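You operate a simulated robot arm through the tools that you are given. There is no shell and no other tool. Be economical: measure what you need, move in short steps, check, and stop when the job is done.

Carry out the task below with a simulated robot arm. There is one attempt and no reset: what you move stays moved.

## Task
Put one of the packets from the blue mat on the black pad there.

Only the result counts: the job must be done as asked and must still hold three seconds after the hand-in. Knocking over, shifting, dropping, spilling or breaking anything else fails it.

## Robot
A 6-joint arm with a two-finger parallel gripper, fixed in place. Base frame: the origin is at the foot of the arm, x ahead of it, y to its left, z up. Lengths are in cm, angles in rad, forces in N, time in s.
With the tool pointing down near the work surface it reaches from about 22 to 64 cm from the base axis. Its first joint turns from -1.152 to 1.152 rad. Payload 2.7 kg.
Tool frame: the origin (TCP) lies between the finger pads and is the grasp point; the fingertips stand 2.3 cm ahead of it; z points along the fingers, y is the line along which they close. Largest opening 9.4 cm; finger width 3.8, thickness 1; the body of the gripper, 5.4 by 9.6 cm, starts 3.9 cm behind the TCP.
Orientation is that of the tool frame in the base frame, as a unit quaternion [w, x, y, z]. With the fingers straight down and closing along the base's y, the tool's x points along the base's -x, its y along +y and its z along -z.

## Interface
- The arm moves only by the tool servo_tool. Its argument "deltas" is a list that holds one entry, the list of rows, each a list of 5 numbers: the shift along the tool's x, y, z in cm, then the turn about the tool's z in rad, then the closure in counts, from 0 (fully open) to 255 (shut). In form: [[[dx, dy, dz, twist, hand], ...]]. A call has 1 to 8 rows; each row is the pose to reach, as a shift and turn from the pose commanded when the call began, along the tool's axes at that moment. A row lasts 0.2 s, in which the tool goes at most 5 cm and 0.15 rad; a call with a longer step from one row to the next is refused whole, and so is a gripper value outside its range. A pose out of reach is approached as far as the arm can. The call stops where the force on the tool passes 40 N (or 10 N more than at its start, if that is more) or the arm is blocked; 0.2 s more then pass. The fingers move at their own pace (about 4.5 cm/s each) and stop on an object; they squeeze with about 44 N. The grip force told is the motor's: it shows also when the fingers shut on nothing. Time passes only in rows, and 0.2 s behind the last, so rows that repeat a pose let the fingers close. The reply holds the time, the measured pose of the TCP, the force on the tool along the base axes, the opening and the grip force, in the units named above and with some noise, and new pictures: "pictures" is both (left out), scene, wrist or none.
- Cameras (640 x 400 px; columns grow to the right, rows downward): "scene" is fixed at [8.31, -43.6, 140.92]; the picture's right is [0.71, -0.71, 0.00], its down [-0.39, -0.39, -0.83] and it looks along [0.59, 0.59, -0.55] (base axes); focal length 359 px, centre (320, 200). "wrist" rides on the gripper at [8.6, 1.6, -7.4] in the tool frame; the picture's right is [-0.18, 0.98, 0.00], its down [-0.58, -0.11, -0.81] and it looks along [-0.79, -0.15, 0.59] (tool axes); focal length 243 px, centre (320, 200). There is no depth. A picture from a camera that has moved, and an enlarged one, comes with that camera's place and axes in the base frame and with its lens.
- close_up(camera, box): a new picture of the part [left, top, right, bottom] of that camera's present view, enlarged. The clock stands still meanwhile.
- close_job(): hands the job in; it is judged then, once.

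Work in short steps. Places have to be worked out from the pictures, the camera data and where the tool is seen: move nearer, look again, correct. Check each grasp and each placing, and mend what went wrong. You have 90 turns and 170 pictures in all, those below and enlarged ones among them. Open the gripper and draw the arm clear of the work before you hand the job in, unless the task says otherwise; then end with one line.

The tools are called after "Call:" by a JSON object that holds its "fn" and its "kwargs". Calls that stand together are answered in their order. servo_tool: Moves the arm, as the interface text tells. Its arguments: {"type":"object","properties":{"deltas":{"type":"array","items":{"type":"array","items":{"type":"array","items":{"type":"number"}}}},"pictures":{"type":"string","enum":["both","scene","wrist","none"]}},"required":["deltas"]} The other tools are called the same way: close_up (camera, box) takes an enlarged picture of a part of a camera's view; close_job () hands the job in.

At the start:

```text
clock: 0.0
position: [32.56, 8.9, 97.5]
ee_rot: [0.001, 0.0, 1.0, 0.0]
ft_force: [0.4, 0.2, -0.8]
opening: 9.4
gripper_force: 0.0
```

scene: 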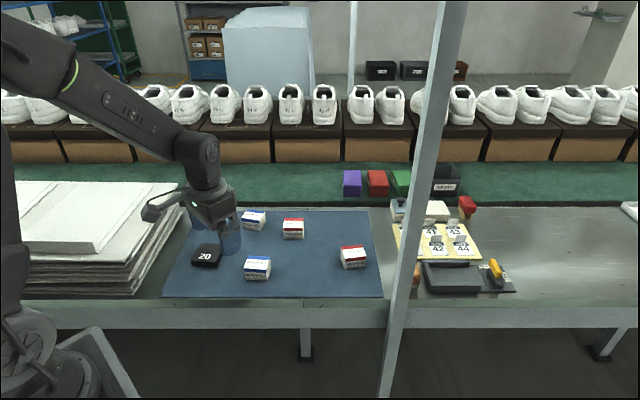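
wrist: 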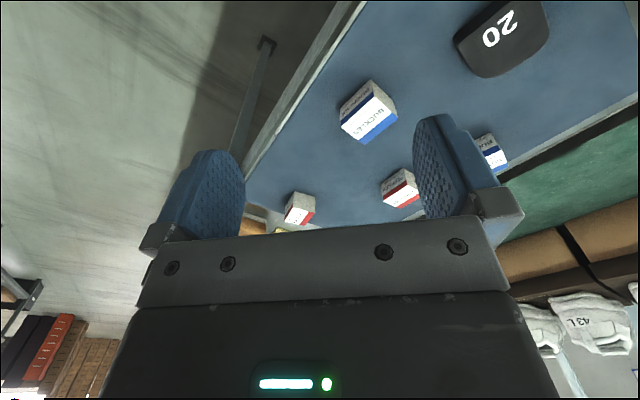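

The mat carries four packets and a black object marked 20, which may be the pad. I'll enlarge the mat to check.

Call:
{"fn": "close_up", "kwargs": {"camera": "scene", "box": [160, 190, 400, 310]}}

Call:
{"fn": "close_up", "kwargs": {"camera": "scene", "box": [380, 180, 540, 300]}}

```text
2.67 times, centred on (280, 250) of scene
camera zoom: at [8.31, -43.6, 140.92], right [0.71, -0.71, 0.0], down [-0.39, -0.39, -0.83], along [0.59, 0.59, -0.55], focal length 957 px, centre (427, 67)
```

zoom: 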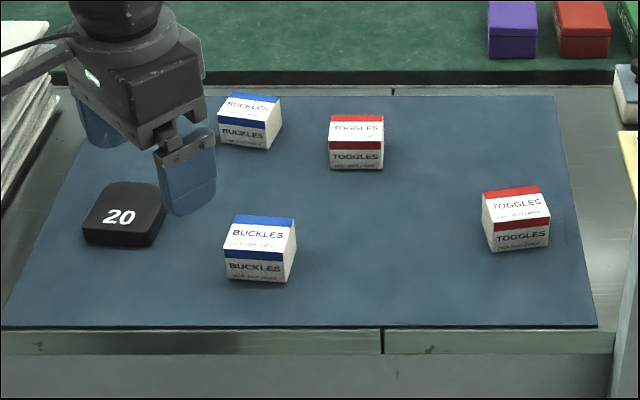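

```text
3.33 times, centred on (460, 240) of scene
camera zoom: at [8.31, -43.6, 140.92], right [0.71, -0.71, 0.0], down [-0.39, -0.39, -0.83], along [0.59, 0.59, -0.55], focal length 1197 px, centre (-147, 67)
```

zoom: 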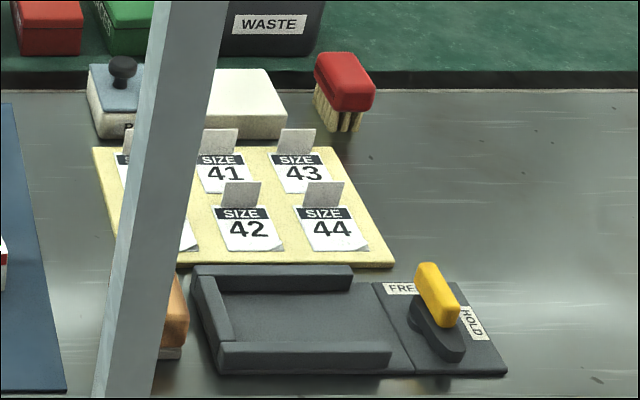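

The pad on the mat is the black "20" block. The front BUCKLES packet is nearest, at roughly (44, 14), and the pad is at about (37, 27). I'll enlarge both to get edges and yaw.

Call:
{"fn": "close_up", "kwargs": {"camera": "wrist", "box": [320, 60, 420, 160]}}

Call:
{"fn": "close_up", "kwargs": {"camera": "wrist", "box": [440, 0, 560, 90]}}

Call:
{"fn": "close_up", "kwargs": {"camera": "scene", "box": [180, 230, 280, 290]}}

```text
4.00 times, centred on (370, 110) of wrist
camera zoom: at [23.92, 10.5, 105.03], right [0.18, 0.98, 0.0], down [0.58, -0.11, 0.81], along [0.79, -0.15, -0.59], focal length 970 px, centre (120, 560)
```

zoom: 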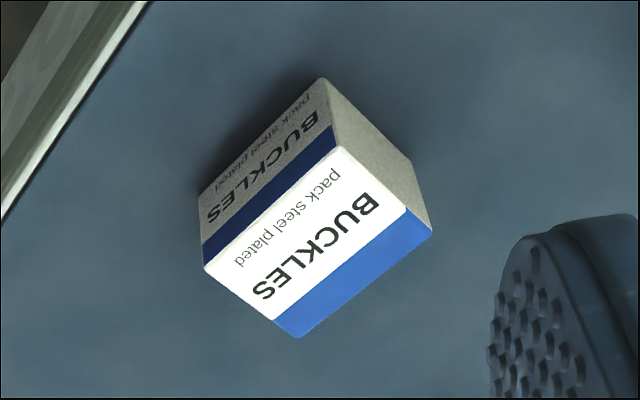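

```text
4.44 times, centred on (500, 45) of wrist
camera zoom: at [23.92, 10.5, 105.03], right [0.18, 0.98, 0.0], down [0.58, -0.11, 0.81], along [0.79, -0.15, -0.59], focal length 1078 px, centre (-480, 889)
```

zoom: 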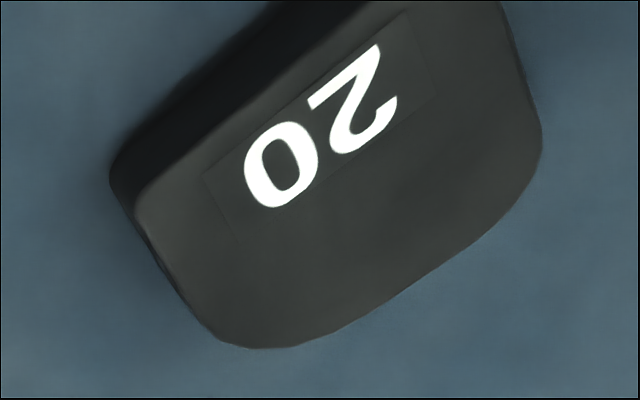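

```text
6.40 times, centred on (230, 260) of scene
camera zoom: at [8.31, -43.6, 140.92], right [0.71, -0.71, 0.0], down [-0.39, -0.39, -0.83], along [0.59, 0.59, -0.55], focal length 2298 px, centre (896, -184)
```

zoom: 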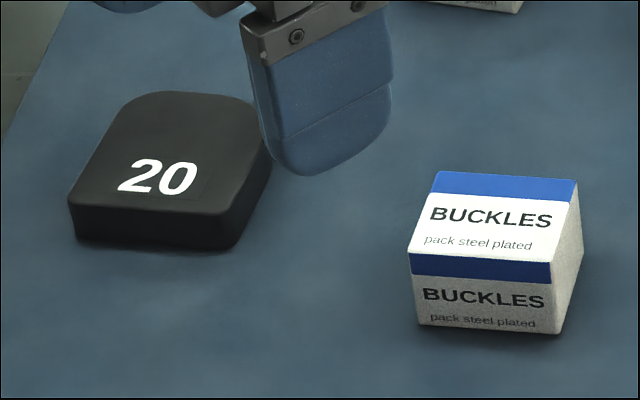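

From the scene view the packet's top centre is about (43.5, 13.7) at z≈79.4. It measures about 5.7×4.5×4 cm and is yawed about 39.5° from base y. I'll move above it, turn to match and look again.

Call:
{"fn": "servo_tool", "kwargs": {"deltas": [[[-2.2, 1.0, 1.5, -0.138, 0], [-4.4, 2.0, 3, -0.276, 0], [-6.6, 3, 4.5, -0.414, 0], [-8.8, 4, 6, -0.552, 0], [-10.95, 4.8, 7.5, -0.69, 0], [-10.95, 4.8, 7.5, -0.69, 0]]]}}

```text
clock: 1.4
position: [43.67, 13.79, 89.95]
ee_rot: [0.0, -0.338, 0.941, 0.001]
ft_force: [-0.3, 0.7, -0.1]
opening: 9.4
gripper_force: 0.1
camera wrist: at [35.87, 9.48, 97.51], right [-0.48, 0.87, 0.0], down [0.52, 0.29, 0.81], along [0.7, 0.39, -0.59], focal length 243 px, centre (320, 200)
```

scene: 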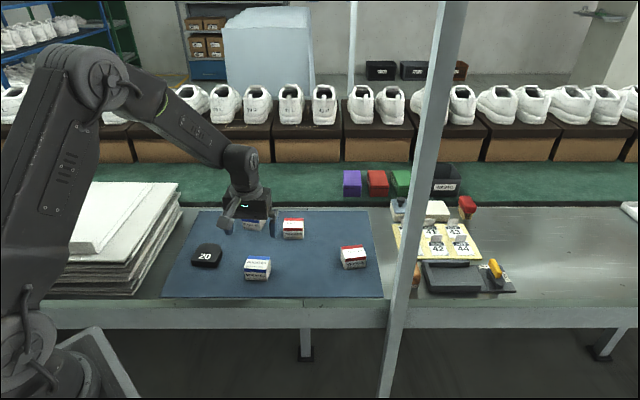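
wrist: 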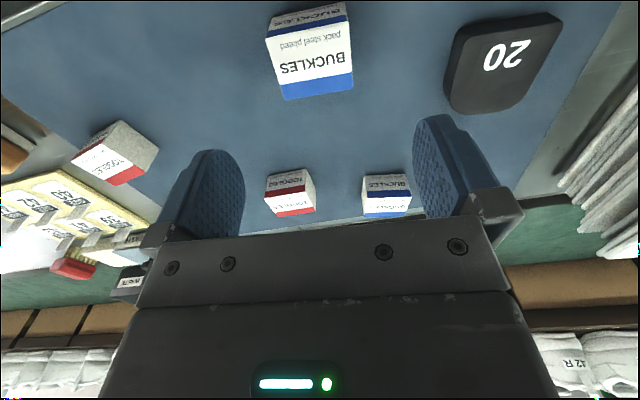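

The yaw is 39.5° and the hand is above the packet. I'll enlarge the wrist view to cross-check packet and pad positions.

Call:
{"fn": "close_up", "kwargs": {"camera": "wrist", "box": [240, 0, 400, 110]}}

Call:
{"fn": "close_up", "kwargs": {"camera": "wrist", "box": [420, 0, 580, 120]}}

Call:
{"fn": "close_up", "kwargs": {"camera": "scene", "box": [180, 230, 280, 290]}}

```text
3.64 times, centred on (320, 55) of wrist
camera zoom: at [35.87, 9.48, 97.51], right [-0.48, 0.87, 0.0], down [0.52, 0.29, 0.81], along [0.7, 0.39, -0.59], focal length 882 px, centre (320, 727)
```

zoom: 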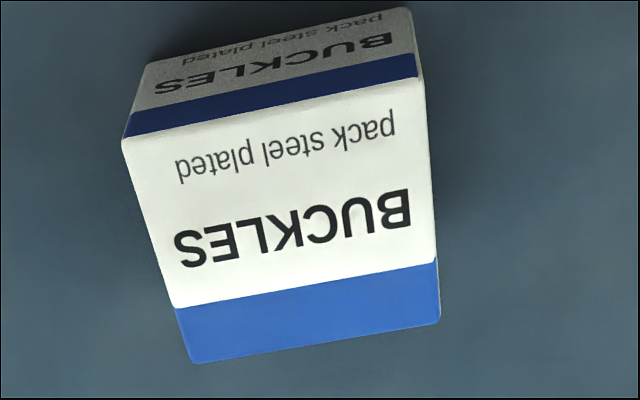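

```text
3.33 times, centred on (500, 60) of wrist
camera zoom: at [35.87, 9.48, 97.51], right [-0.48, 0.87, 0.0], down [0.52, 0.29, 0.81], along [0.7, 0.39, -0.59], focal length 809 px, centre (-280, 667)
```

zoom: 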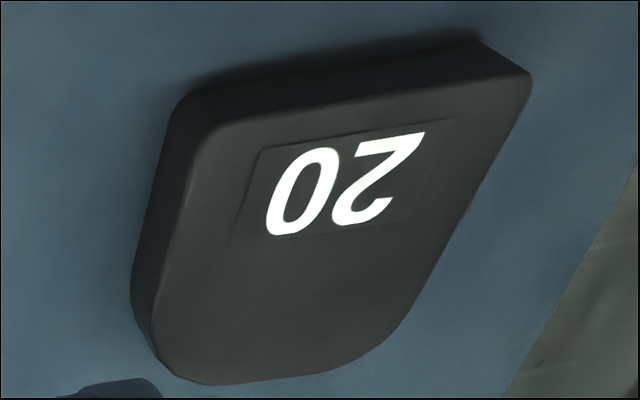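

```text
6.40 times, centred on (230, 260) of scene
camera zoom: at [8.31, -43.6, 140.92], right [0.71, -0.71, 0.0], down [-0.39, -0.39, -0.83], along [0.59, 0.59, -0.55], focal length 2298 px, centre (896, -184)
```

zoom: 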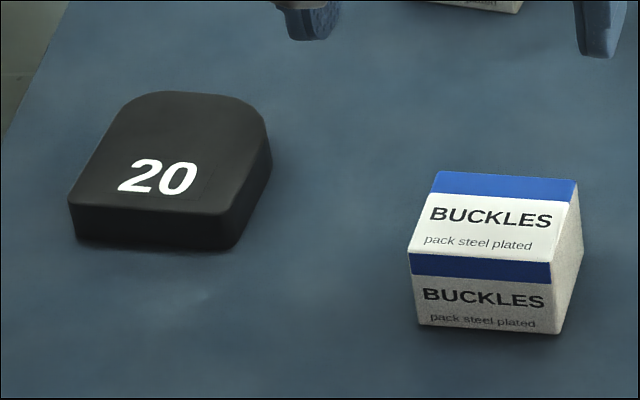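

By the wrist view the packet centre is about (43.3, 13.1), and the pad is a square of about 6.8 cm at (37.7, 27.3) with its top at z≈77.2. I'll correct slightly and come down partway to check the fingers straddle the packet.

Call:
{"fn": "servo_tool", "kwargs": {"deltas": [[[0.5, -0.32, 2.5, 0, 0], [0.5, -0.32, 5, 0, 0], [0.5, -0.32, 7, 0, 0], [0.5, -0.32, 7, 0, 0]]]}}

Call:
{"fn": "close_up", "kwargs": {"camera": "scene", "box": [180, 210, 300, 290]}}

```text
clock: 2.4
position: [43.43, 13.16, 82.82]
ee_rot: [0.0, -0.338, 0.941, 0.0]
ft_force: [-0.6, 0.1, -0.4]
opening: 9.38
gripper_force: 0.0
camera wrist: at [35.69, 8.91, 90.52], right [-0.48, 0.88, 0.0], down [0.52, 0.29, 0.81], along [0.71, 0.39, -0.59], focal length 243 px, centre (320, 200)
```

scene: 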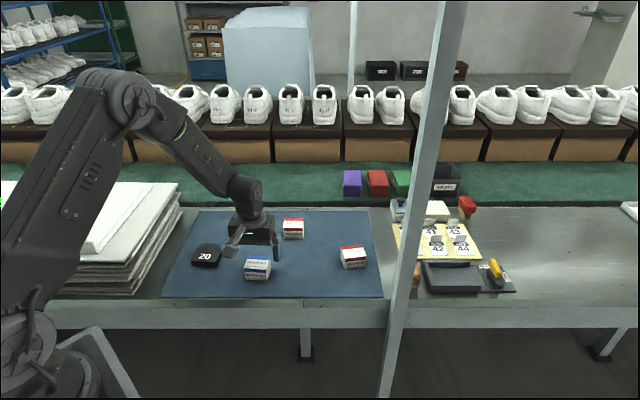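
wrist: 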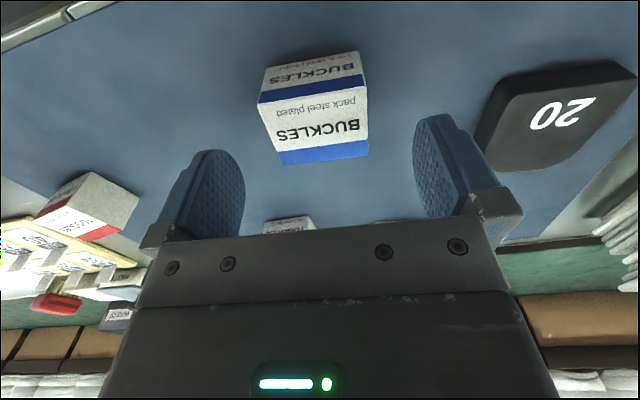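

```text
5.00 times, centred on (240, 250) of scene
camera zoom: at [8.31, -43.6, 140.92], right [0.71, -0.71, 0.0], down [-0.39, -0.39, -0.83], along [0.59, 0.59, -0.55], focal length 1795 px, centre (720, -50)
```

zoom: 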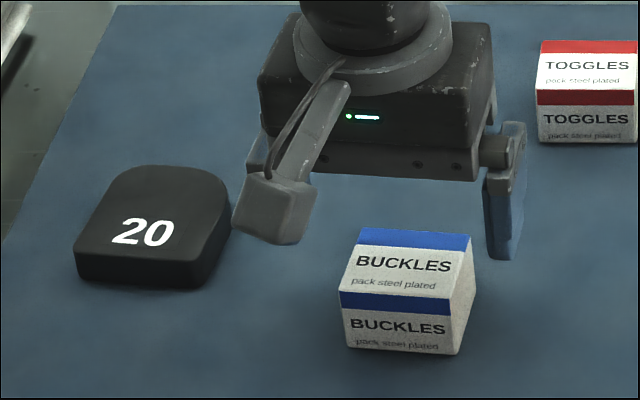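

The wrist view again puts the packet at (43.4, 13.0), centred between the fingers, with the pad clear of them. I'll descend to z≈78.3 and close.

Call:
{"fn": "servo_tool", "kwargs": {"deltas": [[[0, 0, 2, 0, 0], [0, 0, 4, 0, 0], [0, 0, 4.7, 0, 0], [0, 0, 4.7, 0, 0], [0, 0, 4.7, 0, 255], [0, 0, 4.7, 0, 255], [0, 0, 4.7, 0, 255], [0, 0, 4.7, 0, 255]]]}}

```text
clock: 4.2
position: [43.44, 13.18, 78.2]
ee_rot: [0.0, -0.338, 0.941, -0.001]
ft_force: [-0.7, -0.1, 0.5]
opening: 5.53
gripper_force: 44.0
camera wrist: at [35.67, 8.87, 85.8], right [-0.48, 0.88, 0.0], down [0.52, 0.29, 0.81], along [0.71, 0.39, -0.59], focal length 243 px, centre (320, 200)
```

scene: 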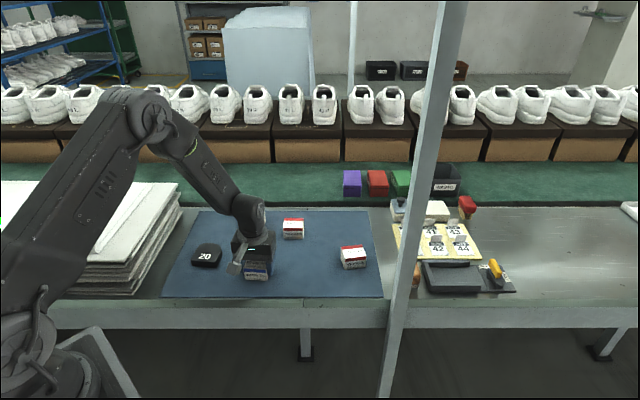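
wrist: 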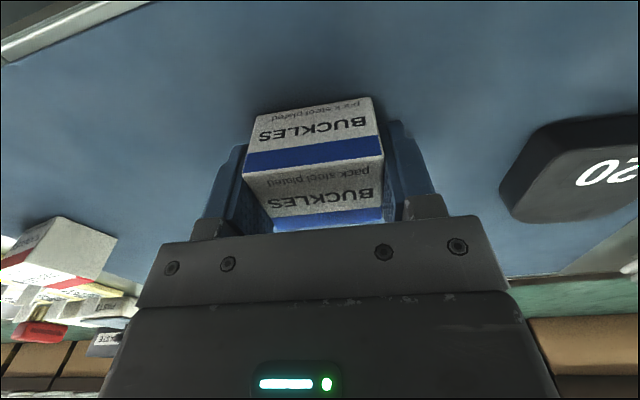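

The grip holds (opening 5.53, 44 N). I'll lift 8 cm, carry it halfway to the pad and re-measure the pad.

Call:
{"fn": "servo_tool", "kwargs": {"deltas": [[[0, 0, -2.5, 0, 255], [0, 0, -5, 0, 255], [0, 0, -8, 0, 255], [-1.2, 2.5, -8, 0, 255], [-2.3, 5, -8, 0, 255], [-2.3, 5, -8, 0, 255]]]}}

Call:
{"fn": "close_up", "kwargs": {"camera": "wrist", "box": [400, 0, 600, 150]}}

```text
clock: 5.6
position: [42.0, 18.52, 86.26]
ee_rot: [-0.001, -0.338, 0.941, 0.001]
ft_force: [0.0, 0.1, -0.9]
opening: 5.54
gripper_force: 44.5
camera wrist: at [34.27, 14.26, 93.9], right [-0.48, 0.88, 0.0], down [0.52, 0.29, 0.81], along [0.71, 0.39, -0.59], focal length 243 px, centre (320, 200)
```

scene: 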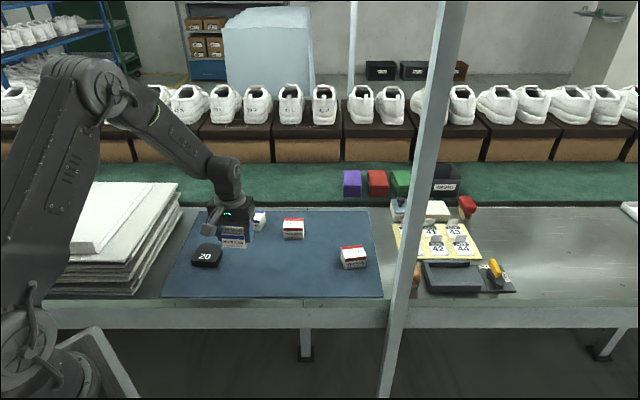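
wrist: 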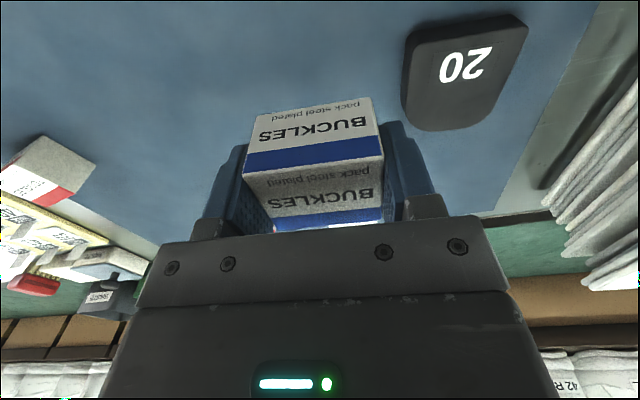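

```text
2.67 times, centred on (500, 75) of wrist
camera zoom: at [34.27, 14.26, 93.9], right [-0.48, 0.88, 0.0], down [0.52, 0.29, 0.81], along [0.71, 0.39, -0.59], focal length 647 px, centre (-160, 533)
```

zoom: 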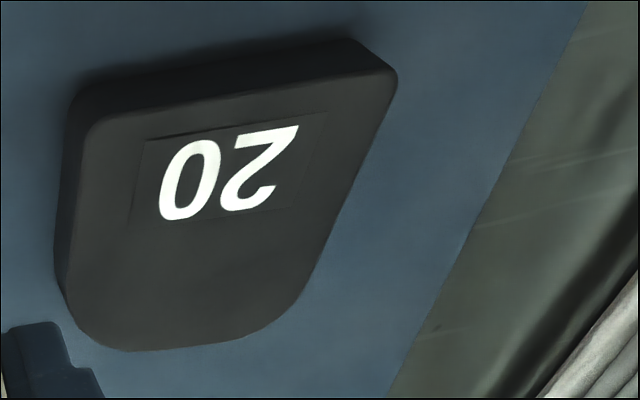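

The pad re-measures at centre (37.9, 27.3), with nearly the same yaw as the packet. I'll move over it at this height and check.

Call:
{"fn": "servo_tool", "kwargs": {"deltas": [[[-0.8, 3, 0, 0, 255], [-1.6, 6, 0, 0, 255], [-2.5, 9.4, 0, 0, 255], [-2.5, 9.4, 0, 0, 255], [-2.5, 9.4, 3, 0, 255], [-2.5, 9.4, 4.5, 0, 255], [-2.5, 9.4, 4.5, 0, 255]]]}}

Call:
{"fn": "close_up", "kwargs": {"camera": "scene", "box": [160, 210, 280, 290]}}

```text
clock: 7.2
position: [37.89, 27.17, 81.84]
ee_rot: [0.0, -0.338, 0.941, 0.0]
ft_force: [1.1, 0.0, -1.2]
opening: 5.54
gripper_force: 43.9
camera wrist: at [30.15, 22.96, 89.31], right [-0.48, 0.88, 0.0], down [0.52, 0.29, 0.81], along [0.71, 0.39, -0.59], focal length 243 px, centre (320, 200)
```

scene: 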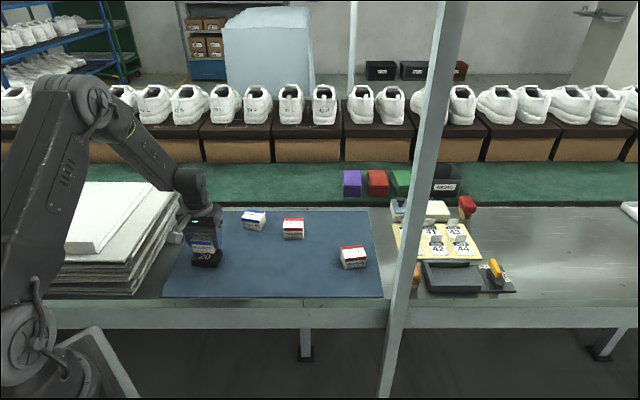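
wrist: 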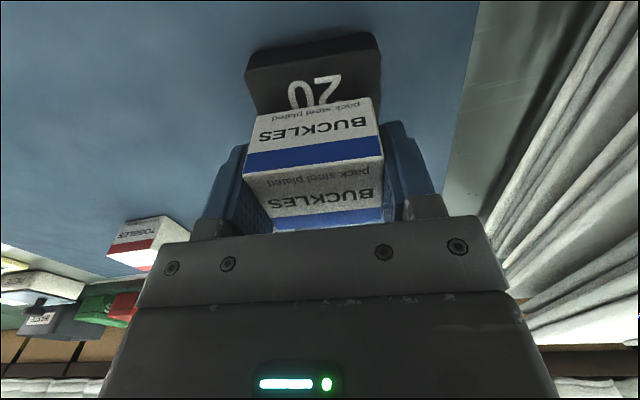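

```text
5.00 times, centred on (220, 250) of scene
camera zoom: at [8.31, -43.6, 140.92], right [0.71, -0.71, 0.0], down [-0.39, -0.39, -0.83], along [0.59, 0.59, -0.55], focal length 1795 px, centre (820, -50)
```

zoom: 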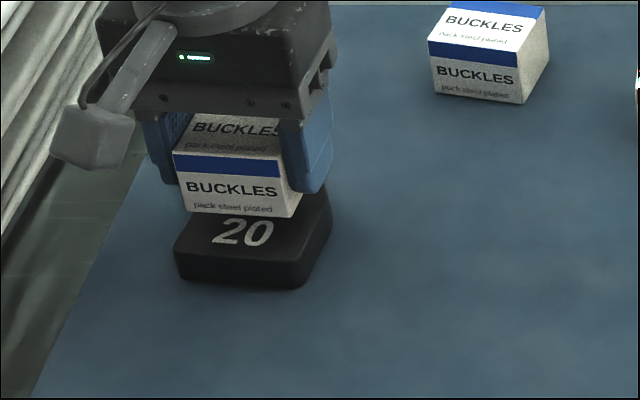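

The packet is centred over the pad in both views and should touch near TCP z≈80. I'll lower gently towards contact.

Call:
{"fn": "servo_tool", "kwargs": {"deltas": [[[0, 0, 0.8, 0, 255], [0, 0, 1.4, 0, 255], [0, 0, 1.55, 0, 255], [0, 0, 1.55, 0, 255]]], "pictures": "none"}}

Call:
{"fn": "close_up", "kwargs": {"camera": "scene", "box": [180, 225, 240, 275]}}

```text
clock: 8.2
position: [37.84, 27.33, 80.18]
ee_rot: [0.0, -0.338, 0.941, 0.0]
ft_force: [-1.4, 0.2, 2.8]
opening: 5.52
gripper_force: 43.6
```

```text
8.00 times, centred on (210, 250) of scene
camera zoom: at [8.3, -43.6, 140.92], right [0.71, -0.71, 0.0], down [-0.39, -0.39, -0.83], along [0.59, 0.59, -0.55], focal length 2872 px, centre (1200, -200)
```

zoom: 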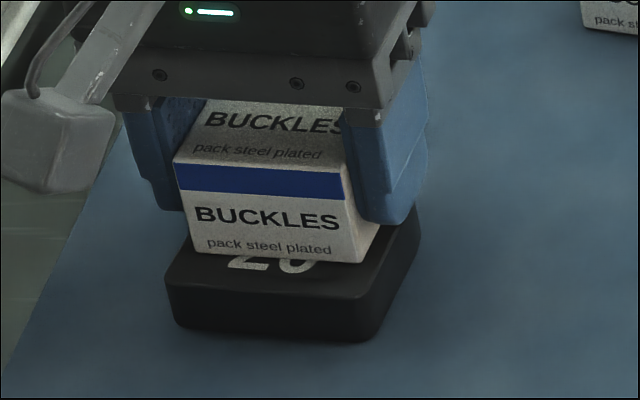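

The z force has risen slightly to 2.8 N, so contact is likely beginning. I'll go down a further 0.12 cm and read again.

Call:
{"fn": "servo_tool", "kwargs": {"deltas": [[[0, 0, 0.06, 0, 255], [0, 0, 0.12, 0, 255], [0, 0, 0.12, 0, 255]]], "pictures": "none"}}

```text
clock: 9.0
position: [37.9, 27.25, 80.13]
ee_rot: [0.0, -0.337, 0.941, 0.001]
ft_force: [-2.0, -5.3, 18.7]
opening: 5.56
gripper_force: 44.0
```

The force is 18.7 N, so the packet is resting on the pad. I'll ease off slightly, open the fingers, then rise straight up.

Call:
{"fn": "servo_tool", "kwargs": {"deltas": [[[0, 0, -0.08, 0, 255], [0, 0, -0.08, 0, 255], [0, 0, -0.08, 0, 0], [0, 0, -0.08, 0, 0], [0, 0, -0.08, 0, 0], [0, 0, -0.08, 0, 0]]]}}

```text
clock: 10.4
position: [37.91, 27.15, 80.14]
ee_rot: [-0.001, -0.338, 0.941, 0.0]
ft_force: [1.3, 0.7, 0.1]
opening: 9.4
gripper_force: 0.1
camera wrist: at [30.14, 23.03, 87.76], right [-0.48, 0.88, 0.0], down [0.52, 0.29, 0.81], along [0.71, 0.39, -0.59], focal length 243 px, centre (320, 200)
```

scene: 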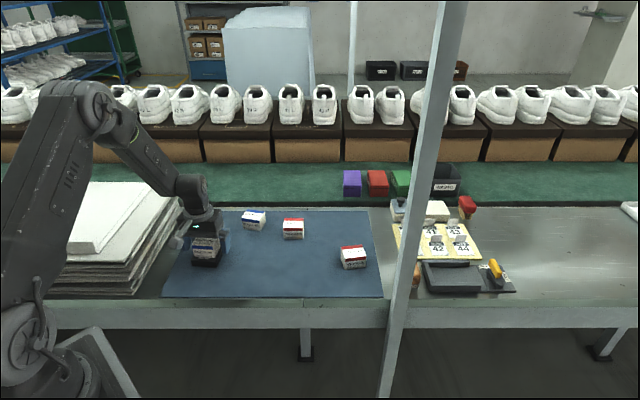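
wrist: 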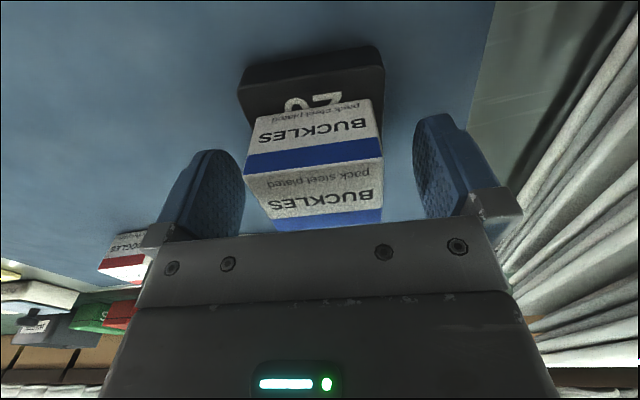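

The fingers are fully open and clear, and the packet stands on the pad. I'll rise straight up and then move away toward the mat's centre.

Call:
{"fn": "servo_tool", "kwargs": {"deltas": [[[0, 0, -2, 0, 0], [0, 0, -5, 0, 0], [0, 0, -9, 0, 0], [0, 0, -13, 0, 0], [0, -4, -15, 0, 0], [0, -8, -15, 0, 0], [0, -12, -15, 0, 0], [0, -12, -15, 0, 0]]]}}

Call:
{"fn": "close_up", "kwargs": {"camera": "scene", "box": [160, 200, 280, 290]}}

```text
clock: 12.2
position: [45.52, 18.12, 95.24]
ee_rot: [-0.001, -0.337, 0.941, 0.0]
ft_force: [-0.2, -0.4, -0.1]
opening: 9.41
gripper_force: 0.0
camera wrist: at [37.83, 13.79, 102.79], right [-0.48, 0.88, 0.0], down [0.52, 0.29, 0.81], along [0.71, 0.39, -0.59], focal length 243 px, centre (320, 200)
```

scene: 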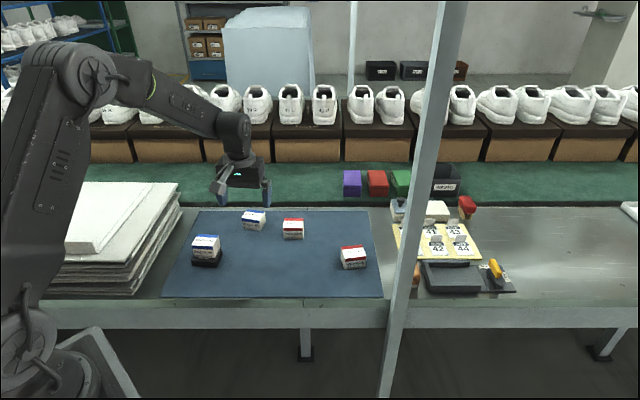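
wrist: 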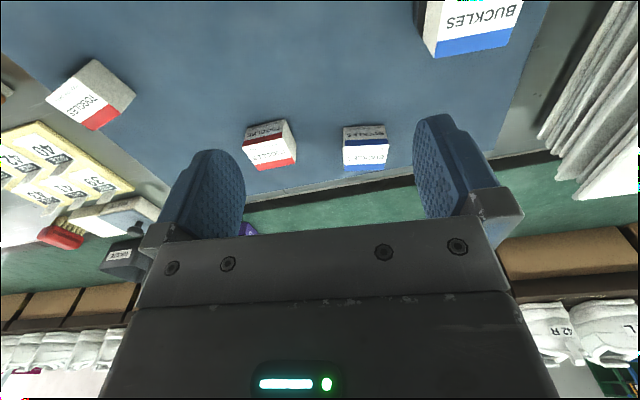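

```text
4.44 times, centred on (220, 245) of scene
camera zoom: at [8.31, -43.6, 140.92], right [0.71, -0.71, 0.0], down [-0.39, -0.39, -0.83], along [0.59, 0.59, -0.55], focal length 1596 px, centre (764, 0)
```

zoom: 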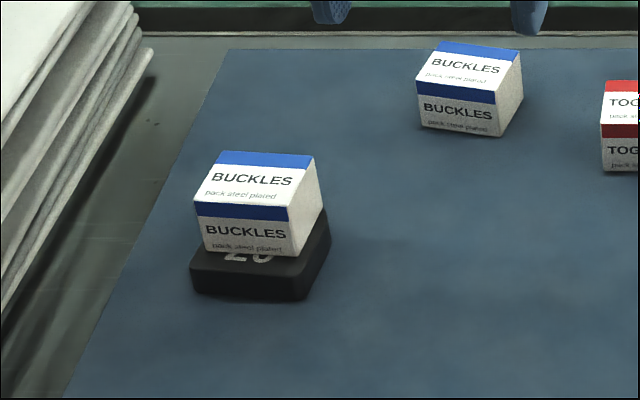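

The packet sits squarely on the pad, nothing else has moved, and the arm is clear with the gripper open. I'm handing the job in.

Call:
{"fn": "close_job", "kwargs": {}}

```text
The job is handed in.
```

One BUCKLES packet is on the black "20" pad on the blue mat. The last picture showed it sitting squarely there and nothing else moved; the job is handed in.
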